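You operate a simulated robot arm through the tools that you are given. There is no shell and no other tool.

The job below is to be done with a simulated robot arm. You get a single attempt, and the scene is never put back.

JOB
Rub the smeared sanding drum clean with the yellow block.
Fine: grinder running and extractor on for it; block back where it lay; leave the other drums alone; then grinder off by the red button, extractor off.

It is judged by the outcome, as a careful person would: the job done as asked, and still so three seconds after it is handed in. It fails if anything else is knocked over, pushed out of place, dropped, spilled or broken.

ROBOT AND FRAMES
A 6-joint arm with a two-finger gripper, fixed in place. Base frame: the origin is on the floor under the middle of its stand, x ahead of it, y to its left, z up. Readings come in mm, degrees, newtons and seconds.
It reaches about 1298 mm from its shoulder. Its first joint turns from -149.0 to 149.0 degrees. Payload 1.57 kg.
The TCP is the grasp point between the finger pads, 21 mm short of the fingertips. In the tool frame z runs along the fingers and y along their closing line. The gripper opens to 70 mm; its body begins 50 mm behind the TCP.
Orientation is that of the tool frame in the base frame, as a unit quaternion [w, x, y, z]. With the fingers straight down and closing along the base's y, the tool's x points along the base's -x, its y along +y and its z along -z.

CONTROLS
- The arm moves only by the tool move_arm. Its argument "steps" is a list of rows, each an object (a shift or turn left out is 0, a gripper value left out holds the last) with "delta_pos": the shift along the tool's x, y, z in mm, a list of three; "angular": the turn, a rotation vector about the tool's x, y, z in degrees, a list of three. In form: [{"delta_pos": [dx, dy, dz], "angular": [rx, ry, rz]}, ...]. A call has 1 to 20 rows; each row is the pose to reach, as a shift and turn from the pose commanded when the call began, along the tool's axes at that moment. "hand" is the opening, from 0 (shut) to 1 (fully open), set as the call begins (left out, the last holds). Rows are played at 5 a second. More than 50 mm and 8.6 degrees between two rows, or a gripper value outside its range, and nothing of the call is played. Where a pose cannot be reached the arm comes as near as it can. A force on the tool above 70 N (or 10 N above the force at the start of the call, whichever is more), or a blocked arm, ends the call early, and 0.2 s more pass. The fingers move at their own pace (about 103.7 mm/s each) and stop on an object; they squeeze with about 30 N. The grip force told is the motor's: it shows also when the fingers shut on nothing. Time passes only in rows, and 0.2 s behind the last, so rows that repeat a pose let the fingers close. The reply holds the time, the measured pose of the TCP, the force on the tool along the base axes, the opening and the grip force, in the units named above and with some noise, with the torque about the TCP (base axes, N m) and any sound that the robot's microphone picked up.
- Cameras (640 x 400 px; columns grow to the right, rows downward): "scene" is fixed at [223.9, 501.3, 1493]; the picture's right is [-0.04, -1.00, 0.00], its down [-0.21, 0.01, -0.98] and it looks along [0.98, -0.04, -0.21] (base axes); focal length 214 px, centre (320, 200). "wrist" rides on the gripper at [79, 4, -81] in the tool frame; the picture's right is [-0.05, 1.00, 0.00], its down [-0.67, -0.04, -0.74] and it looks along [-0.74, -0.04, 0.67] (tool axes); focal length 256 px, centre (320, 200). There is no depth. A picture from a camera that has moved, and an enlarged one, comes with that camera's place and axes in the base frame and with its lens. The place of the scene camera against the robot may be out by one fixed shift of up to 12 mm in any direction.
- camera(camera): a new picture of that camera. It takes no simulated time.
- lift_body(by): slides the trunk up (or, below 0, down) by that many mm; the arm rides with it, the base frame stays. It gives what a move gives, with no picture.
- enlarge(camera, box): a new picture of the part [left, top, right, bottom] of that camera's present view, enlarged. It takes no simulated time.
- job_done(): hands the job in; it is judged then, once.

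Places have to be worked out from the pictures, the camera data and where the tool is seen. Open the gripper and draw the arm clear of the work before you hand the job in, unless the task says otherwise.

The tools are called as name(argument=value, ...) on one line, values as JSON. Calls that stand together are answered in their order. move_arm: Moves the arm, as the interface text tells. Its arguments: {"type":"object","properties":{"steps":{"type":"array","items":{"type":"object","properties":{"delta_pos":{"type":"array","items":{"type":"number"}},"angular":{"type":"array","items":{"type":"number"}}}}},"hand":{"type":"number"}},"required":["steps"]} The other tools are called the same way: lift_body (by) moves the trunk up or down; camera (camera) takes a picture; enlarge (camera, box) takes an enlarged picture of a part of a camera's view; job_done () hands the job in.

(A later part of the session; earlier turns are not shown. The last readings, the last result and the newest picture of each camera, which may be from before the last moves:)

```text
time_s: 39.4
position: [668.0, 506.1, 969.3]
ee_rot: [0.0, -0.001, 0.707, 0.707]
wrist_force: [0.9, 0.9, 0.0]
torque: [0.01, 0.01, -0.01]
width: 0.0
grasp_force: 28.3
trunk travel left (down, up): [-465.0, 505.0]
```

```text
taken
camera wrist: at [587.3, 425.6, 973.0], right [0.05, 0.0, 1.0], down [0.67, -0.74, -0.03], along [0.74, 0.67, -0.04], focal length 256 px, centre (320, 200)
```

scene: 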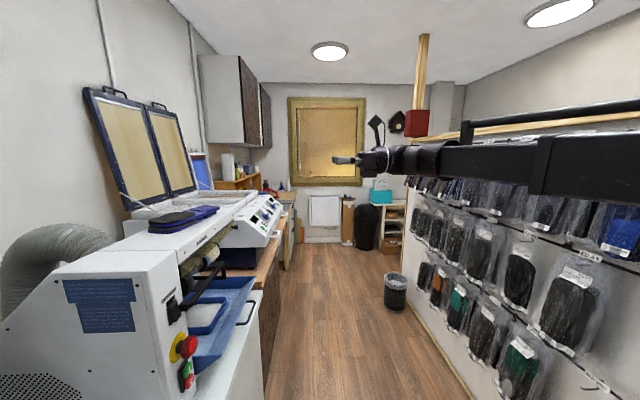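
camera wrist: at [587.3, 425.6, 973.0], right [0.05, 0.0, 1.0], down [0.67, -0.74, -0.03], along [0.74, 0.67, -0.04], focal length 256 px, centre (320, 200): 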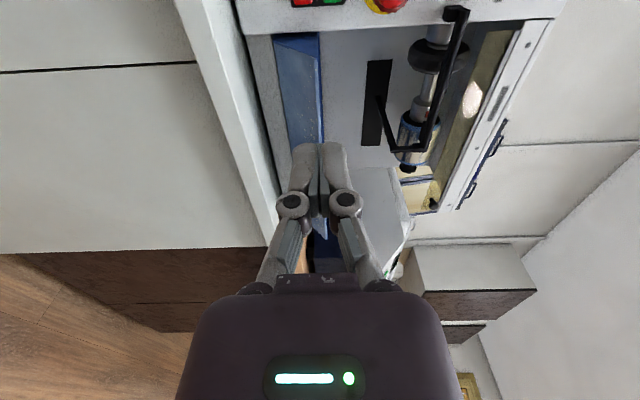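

Fingers are shut and slim. I raise the trunk 162 mm to the rocker's lower half, and move to x=645, y=730 short of the panel.

lift_body(by=162)

move_arm(steps=[{"delta_pos": [12, 0, 40]}, {"delta_pos": [22, 0, 80]}, {"delta_pos": [22, 0, 120]}, {"delta_pos": [22, 0, 160]}, {"delta_pos": [22, 0, 200]}, {"delta_pos": [22, 0, 224]}, {"delta_pos": [22, 0, 224]}])

camera(camera="wrist")

enlarge(camera="scene", box=[130, 230, 290, 400])

```text
time_s: 41.2
position: [667.0, 506.8, 1131.8]
ee_rot: [0.0, 0.001, 0.707, 0.707]
wrist_force: [0.2, -0.2, 0.3]
torque: [0.0, -0.03, 0.0]
width: 0.1
grasp_force: 29.0
trunk travel left (down, up): [-627.0, 343.0]
```

```text
time_s: 42.8
position: [645.2, 730.6, 1132.0]
ee_rot: [0.0, 0.0, 0.708, 0.706]
wrist_force: [0.3, 0.8, 1.1]
torque: [-0.01, 0.01, 0.01]
width: 0.0
grasp_force: 28.7
trunk travel left (down, up): [-627.0, 343.0]
```

```text
taken
camera wrist: at [564.8, 649.9, 1135.0], right [0.05, 0.0, 1.0], down [0.67, -0.75, -0.03], along [0.74, 0.67, -0.04], focal length 256 px, centre (320, 200)
```

wrist: 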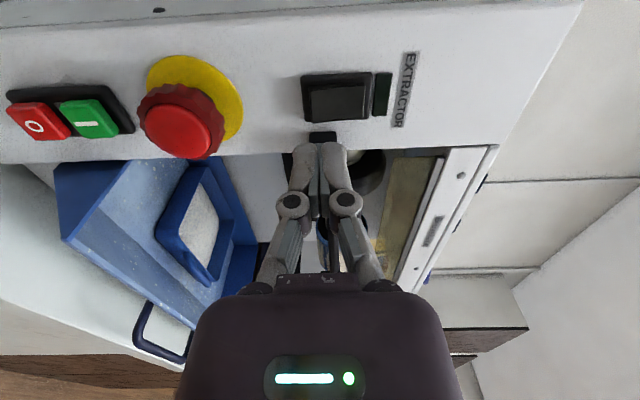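

```text
2.35 times, centred on (210, 315) of scene
camera zoom: at [223.9, 501.3, 1493.0], right [-0.04, -1.0, 0.0], down [-0.21, 0.01, -0.98], along [0.98, -0.04, -0.21], focal length 505 px, centre (579, -71)
```

zoom: 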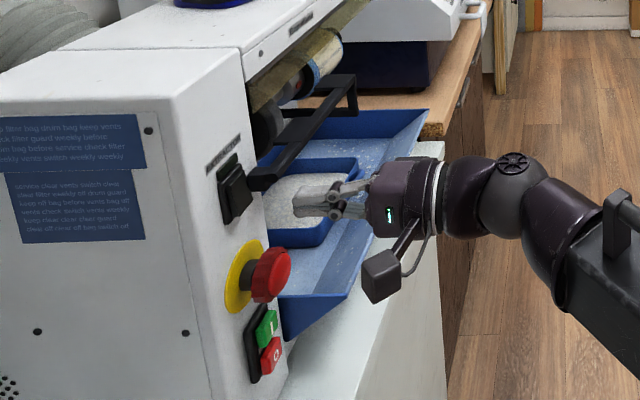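

The wrist view puts the rocker centre nearer x≈640, z≈1140. I shift 4 mm in -x, lower 3 mm, and approach to leave the tip about 10 mm short.

lift_body(by=-3)

move_arm(steps=[{"delta_pos": [4, 0, 10]}, {"delta_pos": [4, 0, 20]}, {"delta_pos": [4, 0, 30]}, {"delta_pos": [4, 0, 30]}])

enlarge(camera="wrist", box=[220, 40, 420, 240])

enlarge(camera="scene", box=[155, 280, 235, 340])

```text
time_s: 43.3
position: [645.0, 731.6, 1128.4]
ee_rot: [0.0, 0.0, 0.707, 0.707]
wrist_force: [0.6, -0.5, -0.3]
torque: [0.0, 0.02, -0.01]
width: 0.2
grasp_force: 28.4
trunk travel left (down, up): [-624.0, 346.0]
```

```text
time_s: 44.3
position: [640.3, 759.9, 1129.0]
ee_rot: [0.0, 0.0, 0.707, 0.707]
wrist_force: [-0.7, 1.5, 0.0]
torque: [-0.02, -0.01, 0.03]
width: 0.0
grasp_force: 28.6
trunk travel left (down, up): [-624.0, 346.0]
```

```text
2.00 times, centred on (320, 140) of wrist
camera zoom: at [560.8, 679.7, 1132.0], right [0.05, 0.0, 1.0], down [0.67, -0.75, -0.03], along [0.74, 0.67, -0.04], focal length 512 px, centre (320, 320)
```

zoom: 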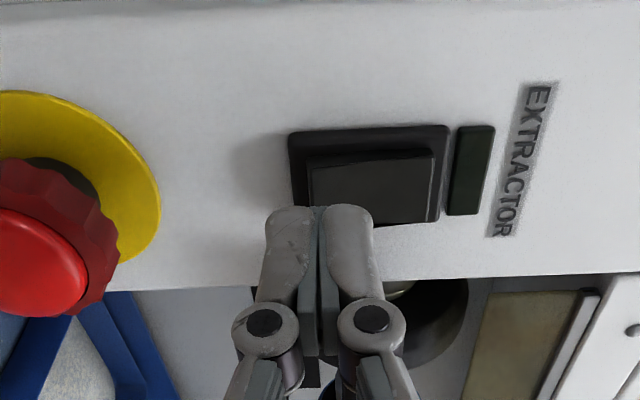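

```text
6.67 times, centred on (195, 310) of scene
camera zoom: at [223.9, 501.3, 1493.0], right [-0.04, -1.0, 0.0], down [-0.21, 0.01, -0.98], along [0.98, -0.04, -0.21], focal length 1430 px, centre (1153, -533)
```

zoom: 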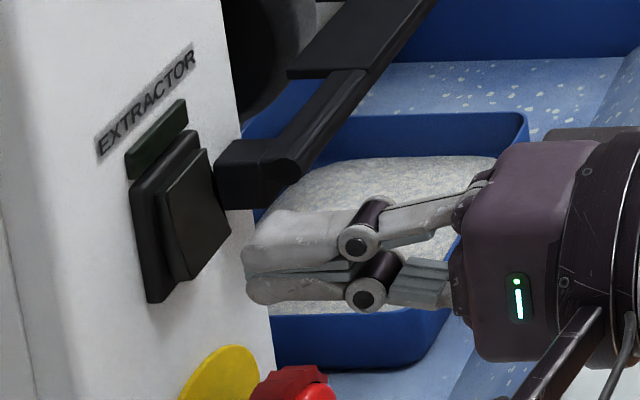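

The tip lines up with the rocker's lower end. I advance in small steps and watch the force.

move_arm(steps=[{"delta_pos": [0, 0, 4]}, {"delta_pos": [0, 0, 8]}, {"delta_pos": [0, 0, 10]}, {"delta_pos": [0, 0, 12]}])

enlarge(camera="wrist", box=[220, 40, 420, 240])

```text
time_s: 45.3
position: [640.5, 772.1, 1127.6]
ee_rot: [0.0, 0.0, 0.708, 0.706]
wrist_force: [-0.1, -0.2, 0.2]
torque: [-0.04, 0.02, -0.01]
width: 0.0
grasp_force: 28.5
trunk travel left (down, up): [-624.0, 346.0]
```

```text
2.00 times, centred on (320, 140) of wrist
camera zoom: at [561.0, 692.0, 1131.9], right [0.05, 0.0, 1.0], down [0.67, -0.74, -0.03], along [0.74, 0.67, -0.04], focal length 512 px, centre (320, 320)
```

zoom: 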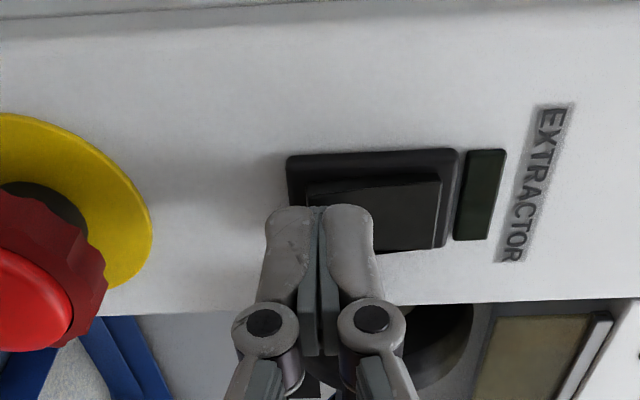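

No contact yet with the tip at y≈793. I go on in 2 mm steps.

move_arm(steps=[{"delta_pos": [0, 0, 2]}, {"delta_pos": [0, 0, 4]}, {"delta_pos": [0, 0, 6]}])

enlarge(camera="wrist", box=[220, 40, 420, 240])

```text
time_s: 46.1
position: [640.5, 777.9, 1128.0]
ee_rot: [0.0, 0.0, 0.708, 0.706]
wrist_force: [0.1, 0.2, 0.3]
torque: [0.03, 0.02, 0.02]
width: 0.5
grasp_force: 28.8
trunk travel left (down, up): [-624.0, 346.0]
heard: click
```

```text
2.00 times, centred on (320, 140) of wrist
camera zoom: at [560.8, 698.4, 1131.9], right [0.05, 0.0, 1.0], down [0.67, -0.74, -0.03], along [0.74, 0.67, -0.04], focal length 512 px, centre (320, 320)
```

zoom: 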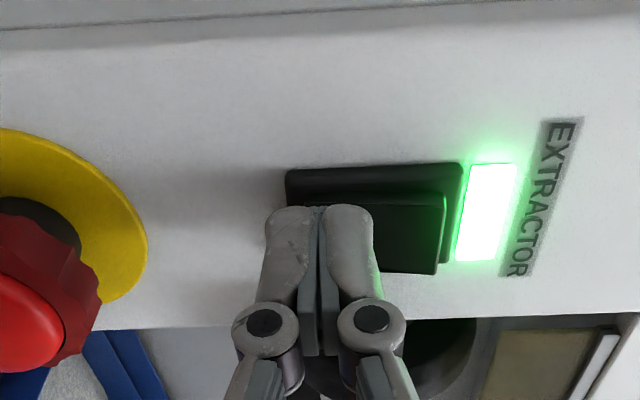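

Click heard and the lamp is lit: extractor is on. I back off 60 mm and then lower to the green button's height.

move_arm(steps=[{"delta_pos": [0, 0, -20]}, {"delta_pos": [0, 0, -40]}, {"delta_pos": [0, 0, -60]}, {"delta_pos": [0, 0, -60]}])

lift_body(by=-142)

camera(camera="wrist")

enlarge(camera="scene", box=[130, 280, 290, 400])

```text
time_s: 47.1
position: [641.7, 718.6, 1128.3]
ee_rot: [0.001, 0.001, 0.707, 0.707]
wrist_force: [-0.5, -0.4, -0.3]
torque: [0.01, -0.01, -0.01]
width: 0.0
grasp_force: 28.4
trunk travel left (down, up): [-624.0, 346.0]
```

```text
time_s: 48.8
position: [640.5, 718.1, 986.6]
ee_rot: [-0.001, 0.0, 0.708, 0.706]
wrist_force: [-0.1, -0.1, -0.4]
torque: [-0.03, -0.03, 0.01]
width: 0.2
grasp_force: 28.7
trunk travel left (down, up): [-482.0, 488.0]
```

```text
taken
camera wrist: at [561.1, 638.1, 990.1], right [0.05, 0.0, 1.0], down [0.67, -0.74, -0.03], along [0.74, 0.67, -0.04], focal length 256 px, centre (320, 200)
```

wrist: 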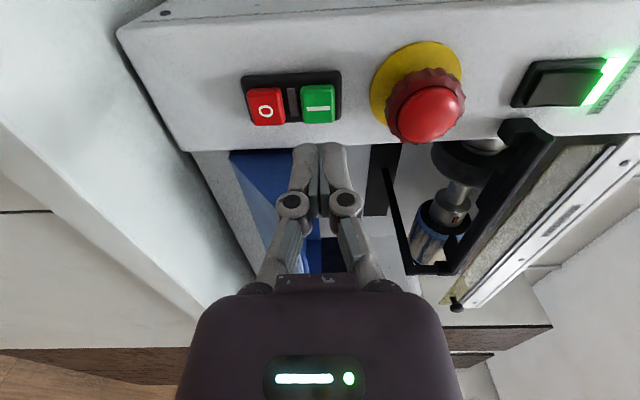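

```text
3.33 times, centred on (210, 340) of scene
camera zoom: at [223.9, 501.3, 1493.0], right [-0.04, -1.0, 0.0], down [-0.21, 0.01, -0.98], along [0.98, -0.04, -0.21], focal length 715 px, centre (687, -267)
```

zoom: 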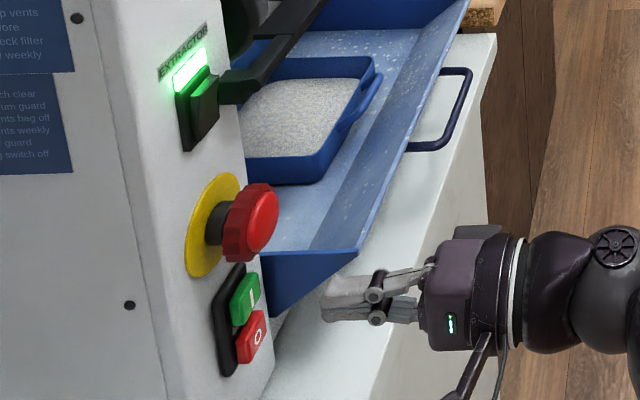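

Green I is at about (642, 796, 985), straight ahead of the tip. I advance 46 mm, then step in gently.

move_arm(steps=[{"delta_pos": [-1, 0, 20]}, {"delta_pos": [-1, 0, 40]}, {"delta_pos": [-1, 0, 48]}, {"delta_pos": [-1, 0, 48]}])

enlarge(camera="wrist", box=[220, 40, 420, 240])

```text
time_s: 49.8
position: [642.2, 767.5, 986.8]
ee_rot: [0.0, 0.001, 0.707, 0.707]
wrist_force: [-0.7, 0.1, -0.5]
torque: [0.02, 0.02, 0.02]
width: 0.2
grasp_force: 28.2
trunk travel left (down, up): [-482.0, 488.0]
```

```text
2.00 times, centred on (320, 140) of wrist
camera zoom: at [562.1, 686.5, 989.9], right [0.05, 0.0, 1.0], down [0.67, -0.75, -0.03], along [0.74, 0.67, -0.04], focal length 512 px, centre (320, 320)
```

zoom: 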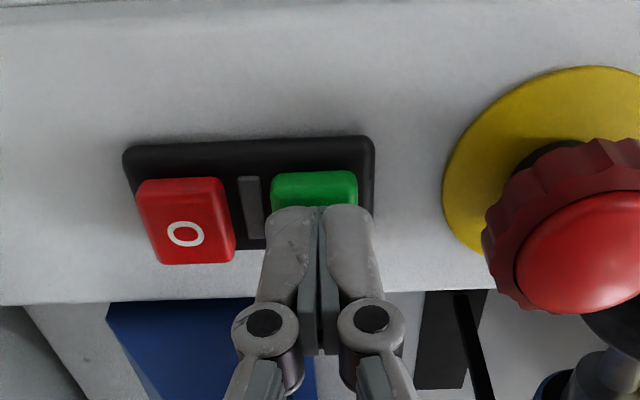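

Tip is about at y≈788, in line with the green button and clear of red and e-stop. I step in 2 mm at a time.

move_arm(steps=[{"delta_pos": [0, 0, 2]}, {"delta_pos": [0, 0, 4]}, {"delta_pos": [0, 0, 6]}, {"delta_pos": [0, 0, 8]}])

enlarge(camera="wrist", box=[220, 40, 420, 240])

```text
time_s: 50.8
position: [642.2, 774.8, 985.5]
ee_rot: [0.0, -0.001, 0.708, 0.707]
wrist_force: [1.8, -2.2, -0.9]
torque: [-0.04, 0.0, 0.01]
width: 5.8
grasp_force: 28.4
trunk travel left (down, up): [-482.0, 488.0]
heard: click
```

```text
2.00 times, centred on (320, 140) of wrist
camera zoom: at [562.4, 693.9, 990.0], right [0.05, 0.0, 1.0], down [0.67, -0.75, -0.03], along [0.74, 0.67, -0.04], focal length 512 px, centre (320, 320)
```

zoom: 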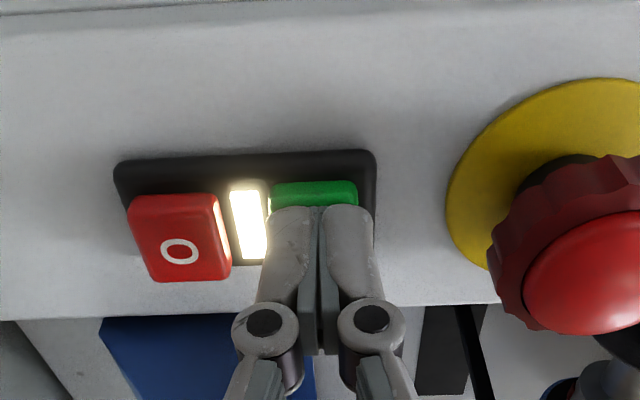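

The grinder lamp is lit: grinder is running. I back away, raise the trunk, and roll the gripper back while opening it partly for the block.

move_arm(steps=[{"delta_pos": [0, 0, -30]}, {"delta_pos": [0, 0, -70]}, {"delta_pos": [0, 0, -110]}, {"delta_pos": [0, 0, -150]}, {"delta_pos": [0, 0, -190]}, {"delta_pos": [0, 0, -220]}, {"delta_pos": [0, 0, -220]}])

lift_body(by=160)

move_arm(steps=[{"angular": [0, 0, 8.5]}, {"angular": [0, 0, 17]}, {"angular": [0, 0, 25.5]}, {"angular": [0, 0, 34]}, {"angular": [0, 0, 42.5]}, {"angular": [0, 0, 51]}, {"angular": [0, 0, 59.5]}, {"angular": [0, 0, 68]}, {"angular": [0, 0, 76.5]}, {"angular": [0, 0, 85]}, {"angular": [0, 0, 90]}, {"angular": [0, 0, 90]}], hand=0.75)

camera(camera="wrist")

```text
time_s: 52.4
position: [641.7, 553.3, 986.8]
ee_rot: [0.0, -0.001, 0.707, 0.707]
wrist_force: [0.3, -0.3, -0.1]
torque: [-0.02, 0.02, 0.0]
width: 0.0
grasp_force: 28.7
trunk travel left (down, up): [-482.0, 488.0]
```

```text
time_s: 54.2
position: [641.0, 554.5, 1147.1]
ee_rot: [0.0, 0.0, 0.708, 0.706]
wrist_force: [-0.4, -0.4, 0.0]
torque: [0.03, 0.01, 0.0]
width: 0.0
grasp_force: 28.6
trunk travel left (down, up): [-642.0, 328.0]
```

```text
time_s: 56.9
position: [641.5, 555.1, 1146.9]
ee_rot: [-0.5, 0.501, 0.5, 0.499]
wrist_force: [0.0, -0.2, 0.0]
torque: [-0.05, 0.02, -0.01]
width: 52.8
grasp_force: 0.1
trunk travel left (down, up): [-642.0, 328.0]
```

```text
taken
camera wrist: at [645.5, 473.9, 1225.1], right [1.0, 0.0, -0.05], down [-0.04, -0.75, -0.67], along [-0.04, 0.67, -0.74], focal length 256 px, centre (320, 200)
```

wrist: 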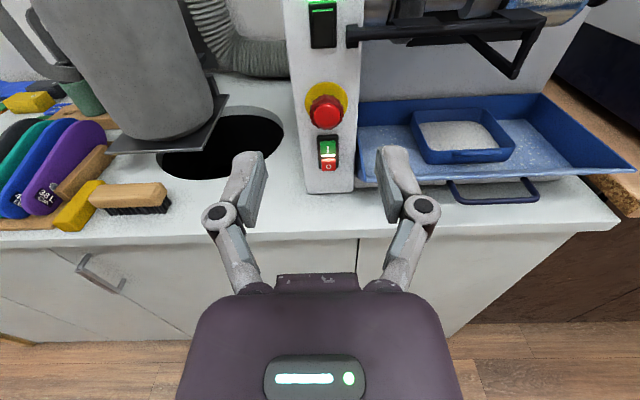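

Extractor and grinder lamps both lit. I move across to x≈168, y≈640, well in front of the bench items.

move_arm(steps=[{"delta_pos": [0, -45, 8]}, {"delta_pos": [0, -90, 16]}, {"delta_pos": [0, -135, 24]}, {"delta_pos": [0, -180, 32]}, {"delta_pos": [0, -225, 40]}, {"delta_pos": [0, -270, 48]}, {"delta_pos": [0, -315, 60]}, {"delta_pos": [0, -360, 75]}, {"delta_pos": [0, -400, 90]}, {"delta_pos": [0, -440, 105]}, {"delta_pos": [0, -474, 120]}, {"delta_pos": [0, -474, 120]}])

camera(camera="wrist")

```text
time_s: 59.5
position: [166.8, 674.0, 1147.1]
ee_rot: [-0.5, 0.5, 0.499, 0.501]
wrist_force: [1.1, 0.3, -0.1]
torque: [0.02, 0.0, 0.03]
width: 52.4
grasp_force: 0.1
trunk travel left (down, up): [-642.0, 328.0]
```

```text
taken
camera wrist: at [170.7, 594.2, 1225.3], right [1.0, 0.0, -0.05], down [-0.04, -0.74, -0.67], along [-0.04, 0.67, -0.74], focal length 256 px, centre (320, 200)
```

wrist: 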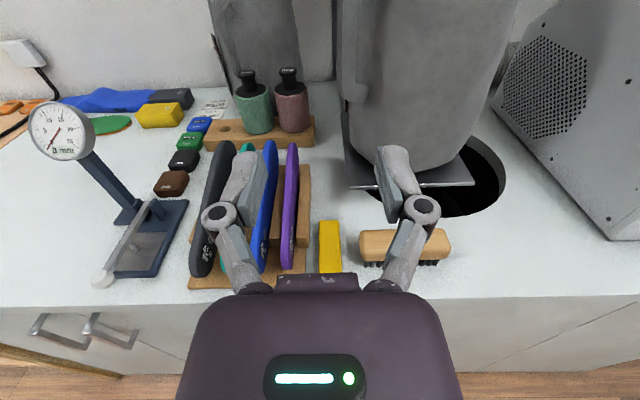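

The block is visible between the fingers. I enlarge to measure it and its neighbours.

enlarge(camera="wrist", box=[180, 130, 470, 290])

enlarge(camera="wrist", box=[270, 200, 390, 280])

```text
2.21 times, centred on (325, 210) of wrist
camera zoom: at [170.7, 594.2, 1225.3], right [1.0, 0.0, -0.05], down [-0.04, -0.74, -0.67], along [-0.04, 0.67, -0.74], focal length 565 px, centre (309, 178)
```

zoom: 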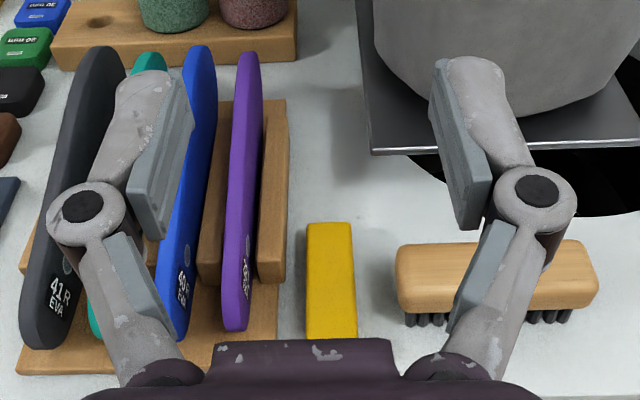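

```text
5.00 times, centred on (330, 240) of wrist
camera zoom: at [170.7, 594.2, 1225.3], right [1.0, 0.0, -0.05], down [-0.04, -0.74, -0.67], along [-0.04, 0.67, -0.74], focal length 1280 px, centre (270, 0)
```

zoom: 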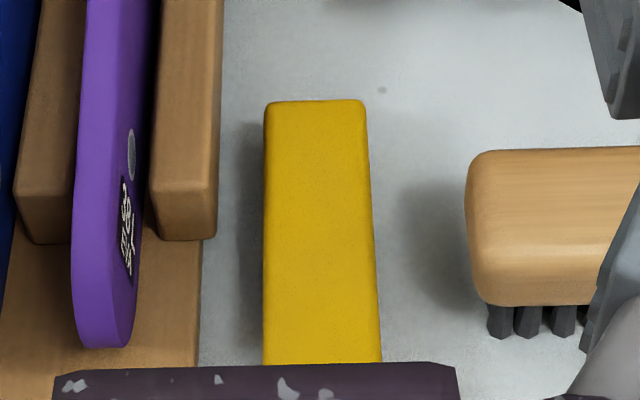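

Block measured at x 151–185 (centre 168), far end y≈860. The stand's fence is at x≤134 and the brush at x≥215, so I set a 46 mm opening and tilt the tool to 50° from vertical, keeping knuckles away from the insoles.

move_arm(steps=[{"angular": [0, -8, 0]}, {"angular": [0, -16, 0]}, {"angular": [0, -24, 0]}, {"angular": [0, -32, 0]}, {"angular": [0, -40, 0]}, {"angular": [0, -40, 0]}], hand=0.66)

camera(camera="wrist")

```text
time_s: 60.9
position: [167.7, 674.8, 1026.3]
ee_rot: [-0.298, 0.641, 0.641, 0.298]
wrist_force: [-0.3, 0.3, -0.1]
torque: [-0.02, -0.04, 0.05]
width: 46.5
grasp_force: 0.1
out of reach, approached as far as the arm can: row 1, 2, 3, 4, 5, 6
trunk travel left (down, up): [-642.0, 328.0]
```

```text
taken
camera wrist: at [171.6, 664.0, 1138.9], right [1.0, -0.03, -0.04], down [-0.04, -1.0, -0.03], along [-0.04, 0.03, -1.0], focal length 256 px, centre (320, 200)
```

wrist: 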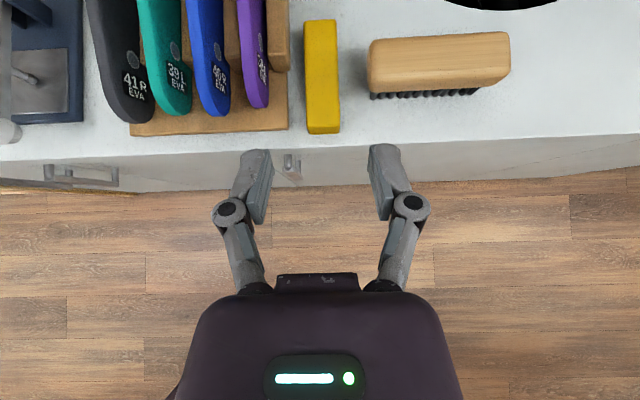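

Now the camera looks straight down on the block. I enlarge it for exact measurement.

enlarge(camera="wrist", box=[240, 0, 400, 150])

```text
2.67 times, centred on (320, 75) of wrist
camera zoom: at [171.6, 664.0, 1138.9], right [1.0, -0.03, -0.04], down [-0.04, -1.0, -0.03], along [-0.04, 0.03, -1.0], focal length 683 px, centre (320, 533)
```

zoom: 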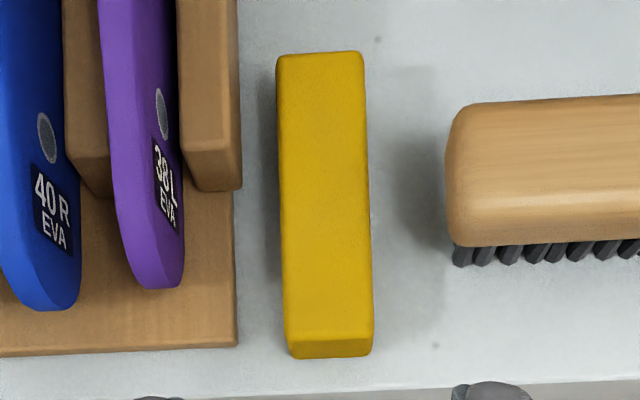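

Plan view confirms the block: x 151–184, y 749–860, top z≈879, bench z≈854. I move over the grip point y≈776, then lower to about z=905.

move_arm(steps=[{"delta_pos": [22, 0, 26]}, {"delta_pos": [44, 0, 52]}, {"delta_pos": [64.9, 0.3, 77.4]}, {"delta_pos": [64.9, 0.3, 77.4]}])

lift_body(by=-110)

camera(camera="wrist")

```text
time_s: 61.9
position: [168.5, 776.3, 1026.6]
ee_rot: [-0.299, 0.641, 0.641, 0.298]
wrist_force: [-0.2, -0.2, 0.0]
torque: [0.01, 0.0, 0.0]
width: 46.1
grasp_force: 0.1
trunk travel left (down, up): [-642.0, 328.0]
```

```text
time_s: 63.3
position: [167.9, 776.4, 917.6]
ee_rot: [-0.299, 0.641, 0.641, 0.299]
wrist_force: [-0.5, 0.5, 0.0]
torque: [-0.01, 0.01, -0.03]
width: 46.0
grasp_force: 0.2
trunk travel left (down, up): [-532.0, 438.0]
```

```text
taken
camera wrist: at [171.7, 765.3, 1029.2], right [1.0, -0.03, -0.04], down [-0.04, -1.0, -0.03], along [-0.04, 0.03, -1.0], focal length 256 px, centre (320, 200)
```

wrist: 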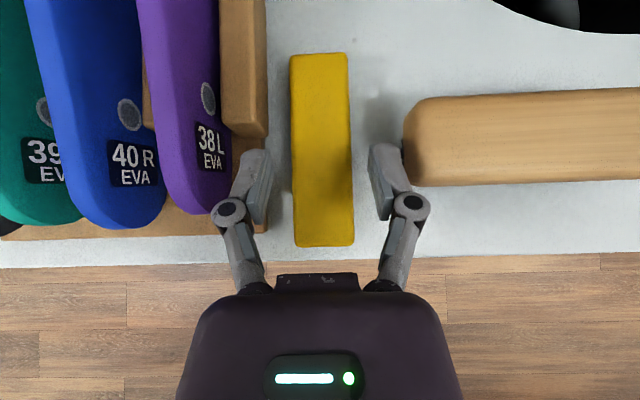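

I enlarge to check finger clearances to the stand's baseboard and brush before the final lowering.

enlarge(camera="wrist", box=[200, 40, 440, 290])

```text
1.60 times, centred on (320, 165) of wrist
camera zoom: at [171.7, 765.3, 1029.2], right [1.0, -0.03, -0.04], down [-0.04, -1.0, -0.03], along [-0.04, 0.03, -1.0], focal length 410 px, centre (320, 256)
```

zoom: 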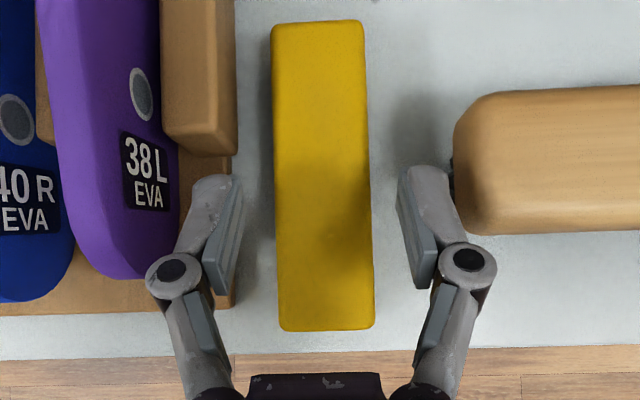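

Finger thickness is about 15.5 mm, and the baseboard edge is near x=130, so I narrow the opening to about 41 mm and lower 30 mm first.

move_arm(steps=[{"delta_pos": [0, 0, 0]}, {"delta_pos": [0, 0, 0]}], hand=0.586)

lift_body(by=-30)

enlarge(camera="wrist", box=[200, 40, 440, 290])

```text
time_s: 63.9
position: [167.4, 776.2, 917.1]
ee_rot: [-0.299, 0.641, 0.64, 0.299]
wrist_force: [0.2, 0.2, 0.1]
torque: [-0.01, -0.03, -0.05]
width: 40.7
grasp_force: 0.0
trunk travel left (down, up): [-532.0, 438.0]
```

```text
time_s: 64.6
position: [167.8, 775.7, 887.6]
ee_rot: [-0.299, 0.641, 0.641, 0.299]
wrist_force: [-0.5, -0.1, 0.7]
torque: [0.01, 0.0, -0.03]
width: 40.7
grasp_force: 0.1
trunk travel left (down, up): [-502.0, 468.0]
```

```text
1.60 times, centred on (320, 165) of wrist
camera zoom: at [171.7, 765.3, 999.1], right [1.0, -0.03, -0.04], down [-0.04, -1.0, -0.03], along [-0.04, 0.03, -1.0], focal length 410 px, centre (320, 256)
```

zoom: 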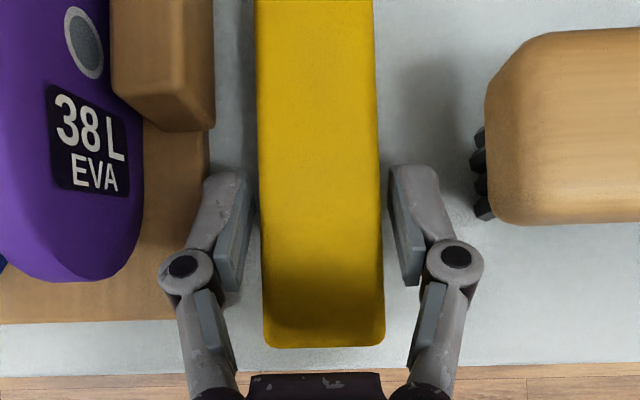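

Margins look fine at about 2–3 mm each side. I shift 1 mm in +x, lower 8 mm, and close on the block.

move_arm(steps=[{"delta_pos": [0, 1, 0]}, {"delta_pos": [0, 1, 0]}])

lift_body(by=-8.5)

move_arm(steps=[{"delta_pos": [0, 0, 0]}, {"delta_pos": [0, 0, 0]}, {"delta_pos": [0, 0, 0]}], hand=0)

camera(camera="wrist")

```text
time_s: 65.2
position: [169.9, 775.3, 887.0]
ee_rot: [-0.299, 0.641, 0.641, 0.299]
wrist_force: [0.2, -0.7, -0.5]
torque: [-0.02, -0.03, 0.01]
width: 41.2
grasp_force: 0.1
trunk travel left (down, up): [-502.0, 468.0]
```

```text
time_s: 65.8
position: [168.3, 775.3, 879.3]
ee_rot: [-0.299, 0.641, 0.641, 0.299]
wrist_force: [0.1, -0.2, -0.3]
torque: [-0.01, 0.01, -0.01]
width: 41.2
grasp_force: 0.0
trunk travel left (down, up): [-493.0, 477.0]
```

```text
time_s: 66.6
position: [170.1, 776.4, 877.6]
ee_rot: [-0.299, 0.641, 0.64, 0.299]
wrist_force: [-1.6, -1.5, 2.1]
torque: [0.03, 0.05, 0.03]
width: 33.1
grasp_force: 30.0
trunk travel left (down, up): [-493.0, 477.0]
```

```text
taken
camera wrist: at [172.5, 765.2, 990.8], right [1.0, -0.03, -0.04], down [-0.04, -1.0, -0.03], along [-0.04, 0.03, -1.0], focal length 256 px, centre (320, 200)
```

wrist: 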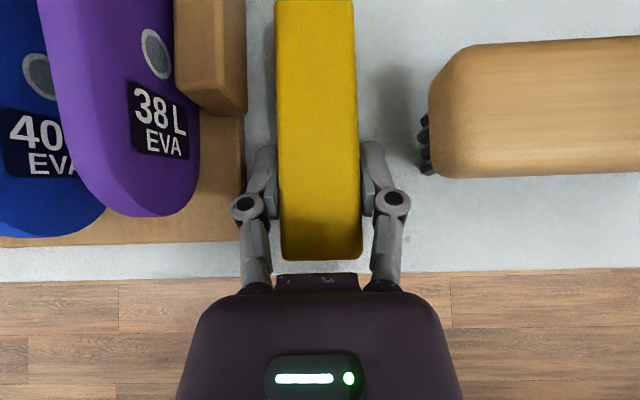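

Gripped at 33.1 mm with 30 N. I lift 40 mm and check that the block comes level with the gripper.

lift_body(by=40)

camera(camera="wrist")

```text
time_s: 67.4
position: [170.4, 775.5, 918.5]
ee_rot: [-0.299, 0.641, 0.641, 0.299]
wrist_force: [-0.1, -0.3, -1.2]
torque: [-0.01, -0.01, 0.01]
width: 33.2
grasp_force: 30.0
trunk travel left (down, up): [-533.0, 437.0]
```

```text
taken
camera wrist: at [172.7, 765.6, 1030.5], right [1.0, -0.03, -0.04], down [-0.04, -1.0, -0.03], along [-0.04, 0.03, -1.0], focal length 256 px, centre (320, 200)
```

wrist: 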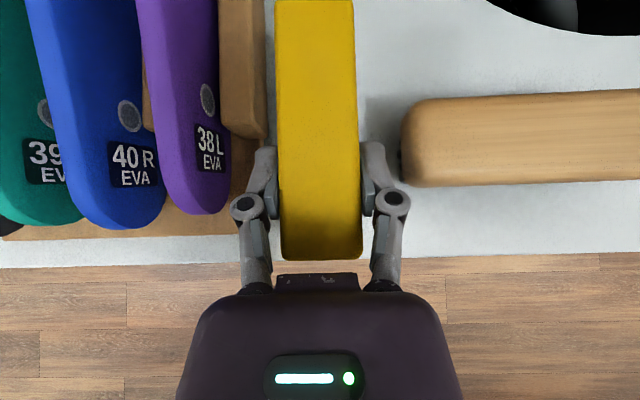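

The block is held firmly. I retreat 136 mm in -y, then raise to drum height (TCP z≈1180).

move_arm(steps=[{"delta_pos": [-22, 0, -26]}, {"delta_pos": [-44, 0, -52]}, {"delta_pos": [-66, 0, -78]}, {"delta_pos": [-87.4, 0, -104.2]}, {"delta_pos": [-87.4, 0, -104.2]}])

lift_body(by=262)

camera(camera="wrist")

```text
time_s: 68.6
position: [169.2, 640.3, 918.4]
ee_rot: [-0.298, 0.641, 0.641, 0.299]
wrist_force: [0.7, 0.2, -0.7]
torque: [0.02, 0.02, -0.02]
width: 33.2
grasp_force: 29.5
trunk travel left (down, up): [-533.0, 437.0]
```

```text
time_s: 71.3
position: [168.7, 640.8, 1179.9]
ee_rot: [-0.298, 0.641, 0.641, 0.298]
wrist_force: [0.3, -0.2, -0.8]
torque: [0.01, 0.01, 0.01]
width: 33.3
grasp_force: 29.2
trunk travel left (down, up): [-795.0, 175.0]
```

```text
taken
camera wrist: at [172.4, 630.1, 1292.4], right [1.0, -0.03, -0.04], down [-0.04, -1.0, -0.03], along [-0.04, 0.03, -1.0], focal length 256 px, centre (320, 200)
```

wrist: 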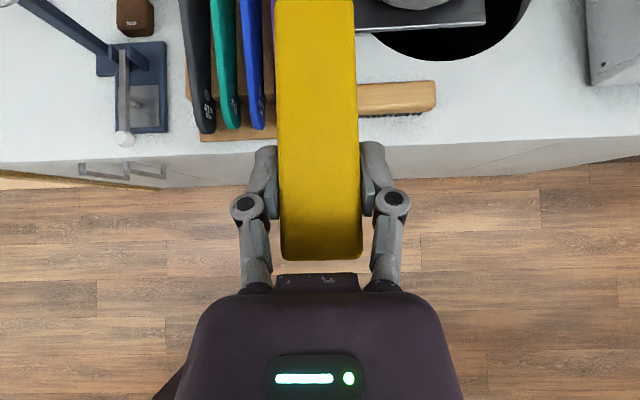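

Block steady. I carry it along +x to x≈900 at y≈640, well in front of the grinder.

move_arm(steps=[{"delta_pos": [0, 40, 0]}, {"delta_pos": [0, 85, 0]}, {"delta_pos": [0, 130, 0]}, {"delta_pos": [0, 175, 0]}, {"delta_pos": [0, 220, 0]}, {"delta_pos": [0, 265, 0]}, {"delta_pos": [0, 310, 0]}, {"delta_pos": [0, 355, 0]}, {"delta_pos": [0, 400, 0]}, {"delta_pos": [0, 445, 0]}, {"delta_pos": [0, 490, 0]}, {"delta_pos": [0, 535, 0]}, {"delta_pos": [0, 580, 0]}, {"delta_pos": [0, 625, 0]}, {"delta_pos": [0, 670, 0]}, {"delta_pos": [0, 705, 0]}, {"delta_pos": [0, 731, 0]}, {"delta_pos": [0, 731, 0]}])

camera(camera="wrist")

enlarge(camera="scene", box=[150, 220, 310, 320])

```text
time_s: 75.1
position: [898.7, 640.0, 1180.6]
ee_rot: [-0.298, 0.641, 0.641, 0.298]
wrist_force: [0.4, -0.1, 0.0]
torque: [-0.02, 0.01, 0.02]
width: 33.4
grasp_force: 29.7
trunk travel left (down, up): [-795.0, 175.0]
```

```text
taken
camera wrist: at [903.6, 629.5, 1292.7], right [1.0, -0.03, -0.04], down [-0.04, -1.0, -0.03], along [-0.04, 0.03, -1.0], focal length 256 px, centre (320, 200)
```

wrist: 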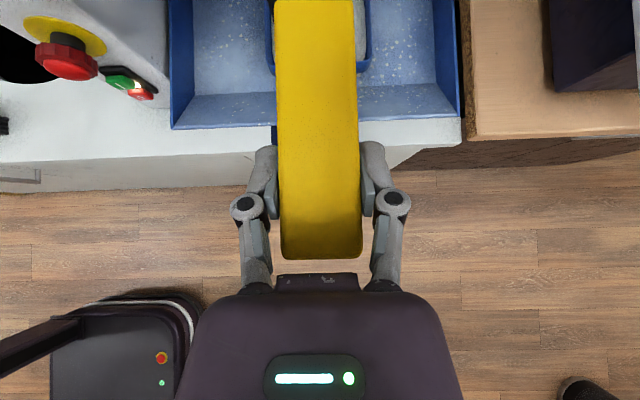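

```text
4.00 times, centred on (230, 270) of scene
camera zoom: at [223.9, 501.3, 1493.0], right [-0.04, -1.0, 0.0], down [-0.21, 0.01, -0.98], along [0.98, -0.04, -0.21], focal length 858 px, centre (680, -80)
```

zoom: 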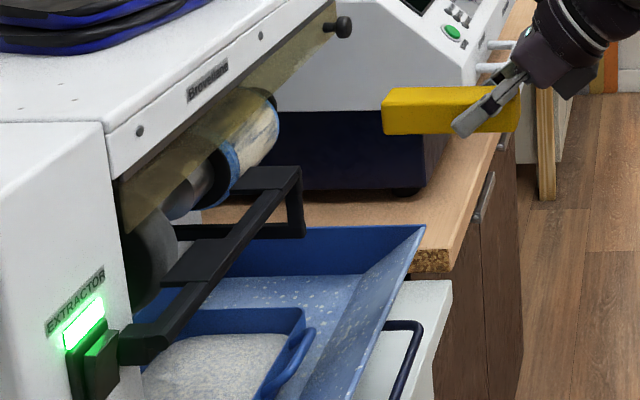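

Block, drum and rest are all in the scene view. I move 75 mm forward so the block's end is just short of the guard line, and check heights.

move_arm(steps=[{"delta_pos": [16, 0, 19]}, {"delta_pos": [32, 0, 38]}, {"delta_pos": [48.2, 0, 57.5]}, {"delta_pos": [48.2, 0, 57.5]}])

enlarge(camera="scene", box=[170, 220, 270, 290])

camera(camera="wrist")

```text
time_s: 76.1
position: [899.5, 714.6, 1180.5]
ee_rot: [-0.298, 0.641, 0.641, 0.299]
wrist_force: [0.3, 0.1, -0.2]
torque: [-0.01, -0.02, 0.02]
width: 33.2
grasp_force: 30.0
trunk travel left (down, up): [-795.0, 175.0]
```

```text
5.71 times, centred on (220, 255) of scene
camera zoom: at [223.9, 501.3, 1493.0], right [-0.04, -1.0, 0.0], down [-0.21, 0.01, -0.98], along [0.98, -0.04, -0.21], focal length 1226 px, centre (891, -114)
```

zoom: 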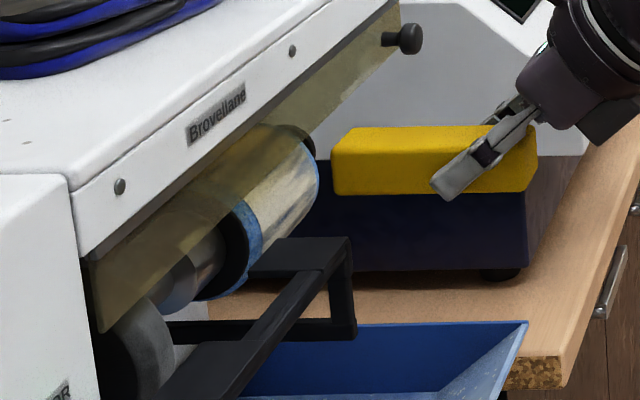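

```text
taken
camera wrist: at [903.2, 704.8, 1292.6], right [1.0, -0.03, -0.04], down [-0.04, -1.0, -0.03], along [-0.04, 0.03, -1.0], focal length 256 px, centre (320, 200)
```

wrist: 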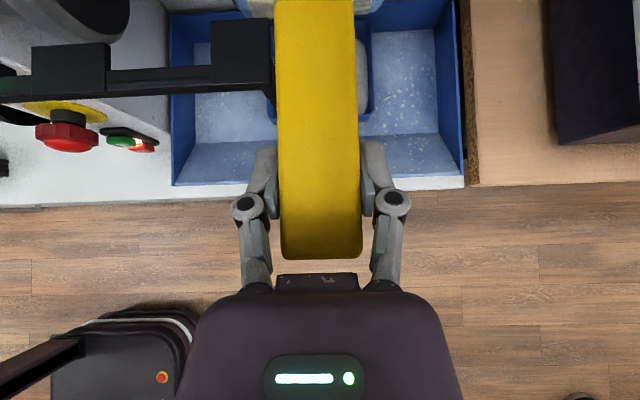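

I enlarge the top of the wrist view, where the drum's front edge and the rest are just visible.

enlarge(camera="wrist", box=[190, 0, 410, 120])

```text
2.91 times, centred on (300, 60) of wrist
camera zoom: at [903.2, 704.8, 1292.6], right [1.0, -0.03, -0.04], down [-0.04, -1.0, -0.03], along [-0.04, 0.03, -1.0], focal length 745 px, centre (378, 607)
```

zoom: 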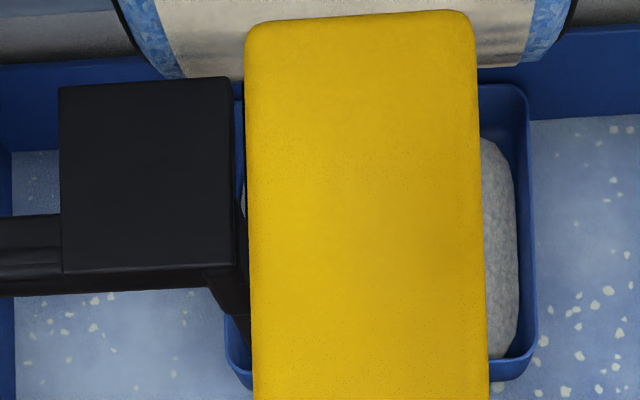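

The plan view matches: block end at y≈800 with TCP at 714.6, drum front at y≈823, rest top z≈1143, guard at 1190. I lower 4 mm to centre the contact and close the gap to about 4 mm.

lift_body(by=-4)

move_arm(steps=[{"delta_pos": [6.4, 0, 7.7]}, {"delta_pos": [12.2, 0, 14.6]}, {"delta_pos": [12.2, 0, 14.6]}])

enlarge(camera="scene", box=[170, 220, 270, 290])

enlarge(camera="wrist", box=[190, 0, 450, 120])

```text
time_s: 76.6
position: [899.7, 715.1, 1175.5]
ee_rot: [-0.298, 0.641, 0.641, 0.299]
wrist_force: [-0.2, 0.0, -0.6]
torque: [-0.03, -0.03, 0.02]
width: 33.0
grasp_force: 29.6
trunk travel left (down, up): [-791.0, 179.0]
```

```text
time_s: 77.4
position: [900.1, 735.2, 1176.5]
ee_rot: [-0.299, 0.641, 0.642, 0.298]
wrist_force: [0.0, 0.0, -0.7]
torque: [-0.02, -0.03, 0.01]
width: 33.2
grasp_force: 29.7
trunk travel left (down, up): [-791.0, 179.0]
```

```text
5.71 times, centred on (220, 255) of scene
camera zoom: at [223.9, 501.3, 1493.0], right [-0.04, -1.0, 0.0], down [-0.21, 0.01, -0.98], along [0.98, -0.04, -0.21], focal length 1226 px, centre (891, -114)
```

zoom: 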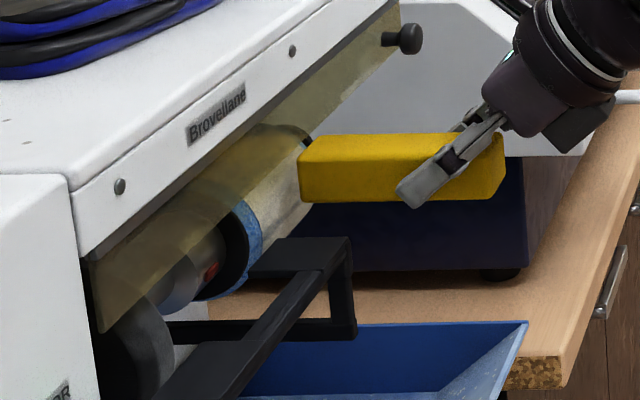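

```text
2.46 times, centred on (320, 60) of wrist
camera zoom: at [903.1, 724.2, 1288.4], right [1.0, -0.03, -0.04], down [-0.04, -1.0, -0.03], along [-0.04, 0.03, -1.0], focal length 630 px, centre (320, 545)
```

zoom: 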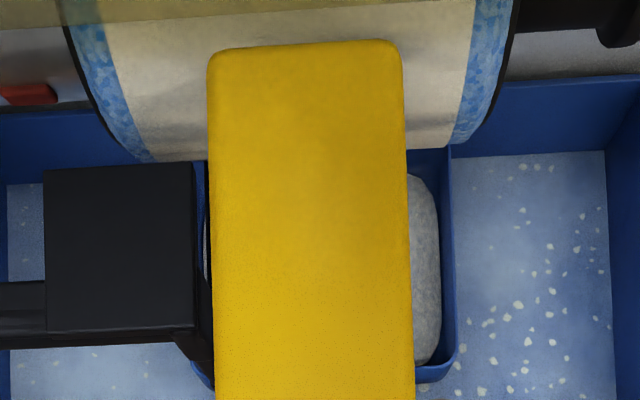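

Alignment is good and the block end is a few mm off the drum. I creep forward in 1 mm steps and watch the force.

move_arm(steps=[{"delta_pos": [0.64, 0, 0.77]}, {"delta_pos": [1.29, 0, 1.53]}, {"delta_pos": [1.93, 0, 2.3]}, {"delta_pos": [1.93, 0, 2.3]}])

enlarge(camera="wrist", box=[190, 0, 450, 120])

```text
time_s: 78.4
position: [900.1, 737.6, 1175.3]
ee_rot: [-0.299, 0.641, 0.641, 0.299]
wrist_force: [-0.3, 0.1, 0.1]
torque: [-0.03, 0.0, -0.01]
width: 33.3
grasp_force: 29.8
trunk travel left (down, up): [-791.0, 179.0]
```

```text
2.46 times, centred on (320, 60) of wrist
camera zoom: at [903.3, 727.1, 1288.4], right [1.0, -0.03, -0.04], down [-0.04, -1.0, -0.03], along [-0.04, 0.03, -1.0], focal length 630 px, centre (320, 545)
```

zoom: 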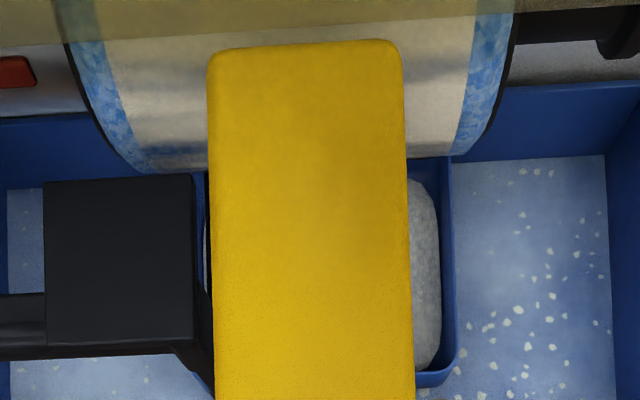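

No contact force yet. I go on in 1 mm steps.

move_arm(steps=[{"delta_pos": [0.64, 0, 0.77]}, {"delta_pos": [1.29, 0, 1.53]}, {"delta_pos": [1.29, 0, 1.53]}])

move_arm(steps=[{"delta_pos": [0.64, 0, 0.77]}, {"delta_pos": [0.64, 0, 0.77]}])

enlarge(camera="wrist", box=[190, 0, 450, 120])

```text
time_s: 79.2
position: [899.3, 739.2, 1175.6]
ee_rot: [-0.298, 0.641, 0.641, 0.298]
wrist_force: [-0.1, 0.7, -0.8]
torque: [-0.03, -0.01, 0.02]
width: 33.3
grasp_force: 29.5
trunk travel left (down, up): [-791.0, 179.0]
```

```text
time_s: 79.8
position: [899.2, 741.2, 1177.5]
ee_rot: [-0.298, 0.641, 0.641, 0.298]
wrist_force: [-1.0, -0.3, -1.3]
torque: [-0.03, -0.02, -0.03]
width: 33.0
grasp_force: 29.9
trunk travel left (down, up): [-791.0, 179.0]
```

```text
2.46 times, centred on (320, 60) of wrist
camera zoom: at [903.1, 730.1, 1288.4], right [1.0, -0.03, -0.04], down [-0.04, -1.0, -0.03], along [-0.04, 0.03, -1.0], focal length 630 px, centre (320, 545)
```

zoom: 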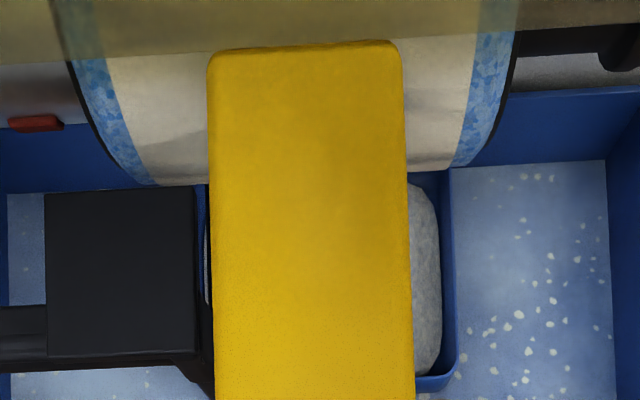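

Still no clear contact at y≈740. I continue in 1 mm steps.

move_arm(steps=[{"delta_pos": [0.64, 0, 0.77]}, {"delta_pos": [0.64, 0, 0.77]}])

move_arm(steps=[{"delta_pos": [0.64, 0, 0.77]}, {"delta_pos": [0.64, 0, 0.77]}])

move_arm(steps=[{"delta_pos": [0.64, 0, 0.77]}, {"delta_pos": [0.64, 0, 0.77]}])

```text
time_s: 80.4
position: [898.1, 740.7, 1176.9]
ee_rot: [-0.298, 0.641, 0.642, 0.297]
wrist_force: [0.3, 0.4, -0.8]
torque: [-0.03, -0.01, 0.02]
width: 33.2
grasp_force: 30.2
trunk travel left (down, up): [-791.0, 179.0]
```

```text
time_s: 81.0
position: [899.3, 742.0, 1175.9]
ee_rot: [-0.299, 0.641, 0.641, 0.298]
wrist_force: [-0.1, -0.1, -1.2]
torque: [-0.01, -0.02, 0.01]
width: 33.2
grasp_force: 30.2
trunk travel left (down, up): [-791.0, 179.0]
```

```text
time_s: 81.6
position: [899.7, 744.0, 1176.3]
ee_rot: [-0.297, 0.642, 0.641, 0.298]
wrist_force: [0.0, 0.2, -1.6]
torque: [-0.04, -0.01, 0.01]
width: 33.3
grasp_force: 29.7
trunk travel left (down, up): [-791.0, 179.0]
```

No contact yet at y≈743. I check both views for the actual gap.

enlarge(camera="wrist", box=[190, 0, 450, 120])

enlarge(camera="scene", box=[195, 235, 245, 270])

```text
2.46 times, centred on (320, 60) of wrist
camera zoom: at [903.0, 733.1, 1288.4], right [1.0, -0.03, -0.04], down [-0.04, -1.0, -0.03], along [-0.04, 0.03, -1.0], focal length 630 px, centre (320, 545)
```

zoom: 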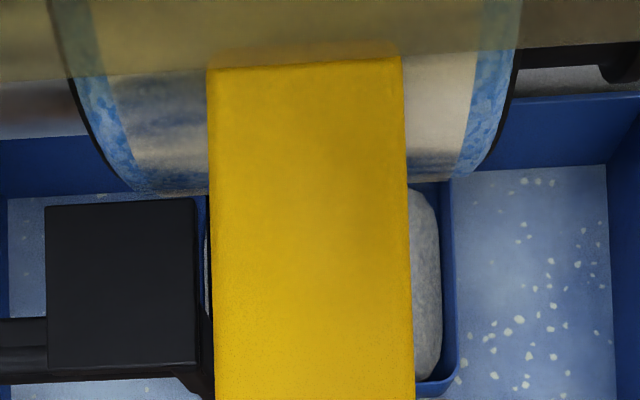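

```text
11.43 times, centred on (220, 252) of scene
camera zoom: at [223.9, 501.3, 1493.0], right [-0.04, -1.0, 0.0], down [-0.21, 0.01, -0.98], along [0.98, -0.04, -0.21], focal length 2451 px, centre (1463, -400)
```

zoom: 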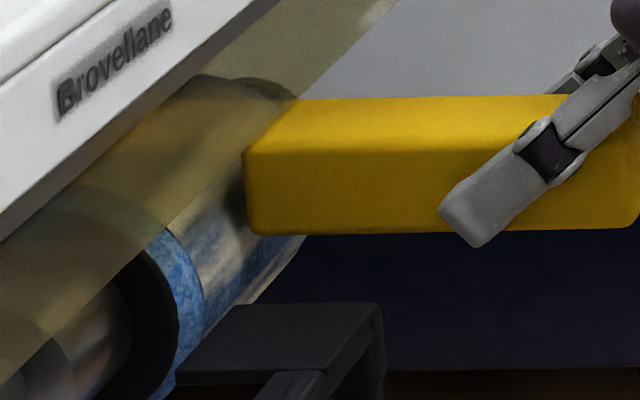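

By geometry the block end should be about at the drum's surface. I advance further in 1 mm steps, looking for force.

move_arm(steps=[{"delta_pos": [0.64, 0, 0.77]}, {"delta_pos": [0.64, 0, 0.77]}, {"delta_pos": [0.64, 0, 0.77]}])

move_arm(steps=[{"delta_pos": [0.64, 0, 0.77]}, {"delta_pos": [0.64, 0, 0.77]}, {"delta_pos": [0.64, 0, 0.77]}])

enlarge(camera="wrist", box=[190, 0, 450, 120])

```text
time_s: 82.4
position: [899.0, 745.4, 1175.9]
ee_rot: [-0.298, 0.641, 0.641, 0.298]
wrist_force: [-0.4, -0.3, -0.8]
torque: [0.02, 0.0, -0.02]
width: 33.2
grasp_force: 30.3
trunk travel left (down, up): [-791.0, 179.0]
```

```text
time_s: 83.2
position: [899.2, 746.1, 1177.6]
ee_rot: [-0.298, 0.642, 0.64, 0.299]
wrist_force: [-0.2, -0.6, -0.1]
torque: [-0.06, 0.0, 0.04]
width: 33.4
grasp_force: 30.1
trunk travel left (down, up): [-791.0, 179.0]
```

```text
2.46 times, centred on (320, 60) of wrist
camera zoom: at [903.0, 735.2, 1288.3], right [1.0, -0.03, -0.04], down [-0.04, -1.0, -0.03], along [-0.04, 0.03, -1.0], focal length 630 px, centre (320, 545)
```

zoom: 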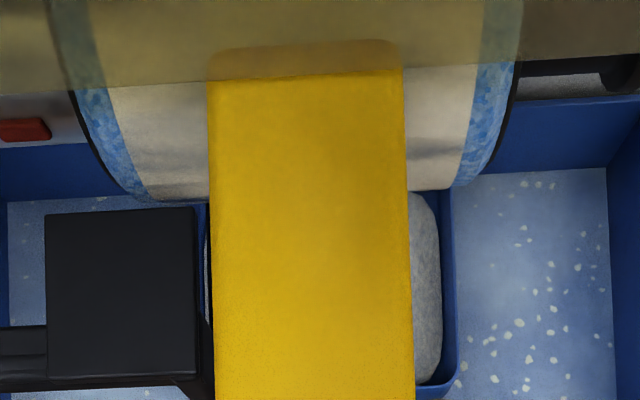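

The block's end is now just under the guard with no force yet. I keep creeping forward.

move_arm(steps=[{"delta_pos": [0.64, 0, 0.77]}, {"delta_pos": [0.64, 0, 0.77]}, {"delta_pos": [0.64, 0, 0.77]}])

move_arm(steps=[{"delta_pos": [0.64, 0, 0.77]}, {"delta_pos": [0.64, 0, 0.77]}, {"delta_pos": [0.64, 0, 0.77]}])

enlarge(camera="scene", box=[195, 235, 245, 270])

enlarge(camera="wrist", box=[190, 0, 450, 120])

```text
time_s: 84.0
position: [899.5, 746.4, 1175.2]
ee_rot: [-0.298, 0.642, 0.64, 0.299]
wrist_force: [-0.7, -0.5, -0.8]
torque: [0.0, -0.01, 0.03]
width: 33.3
grasp_force: 30.4
trunk travel left (down, up): [-791.0, 179.0]
```

```text
time_s: 84.8
position: [899.6, 747.3, 1176.7]
ee_rot: [-0.299, 0.641, 0.641, 0.298]
wrist_force: [-0.6, 0.3, -1.1]
torque: [-0.03, -0.01, 0.01]
width: 33.3
grasp_force: 30.1
trunk travel left (down, up): [-791.0, 179.0]
```

```text
11.43 times, centred on (220, 252) of scene
camera zoom: at [223.9, 501.3, 1493.0], right [-0.04, -1.0, 0.0], down [-0.21, 0.01, -0.98], along [0.98, -0.04, -0.21], focal length 2451 px, centre (1463, -400)
```

zoom: 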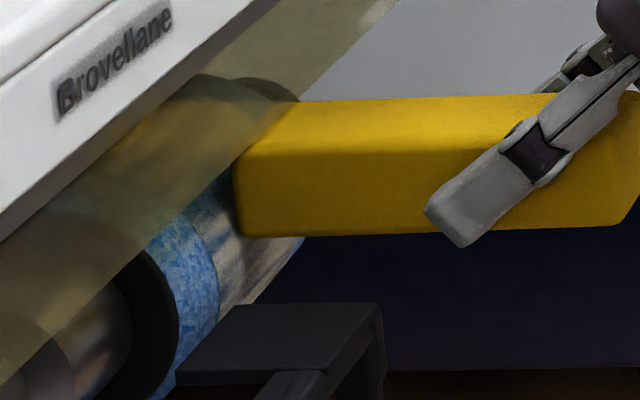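

```text
2.46 times, centred on (320, 60) of wrist
camera zoom: at [903.0, 737.0, 1288.4], right [1.0, -0.03, -0.04], down [-0.04, -1.0, -0.03], along [-0.04, 0.03, -1.0], focal length 630 px, centre (320, 545)
```

zoom: 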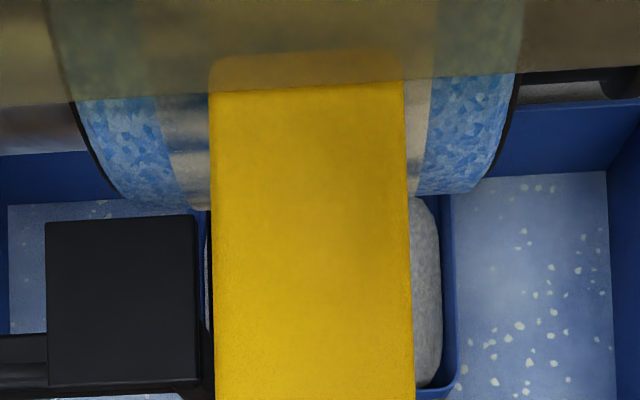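

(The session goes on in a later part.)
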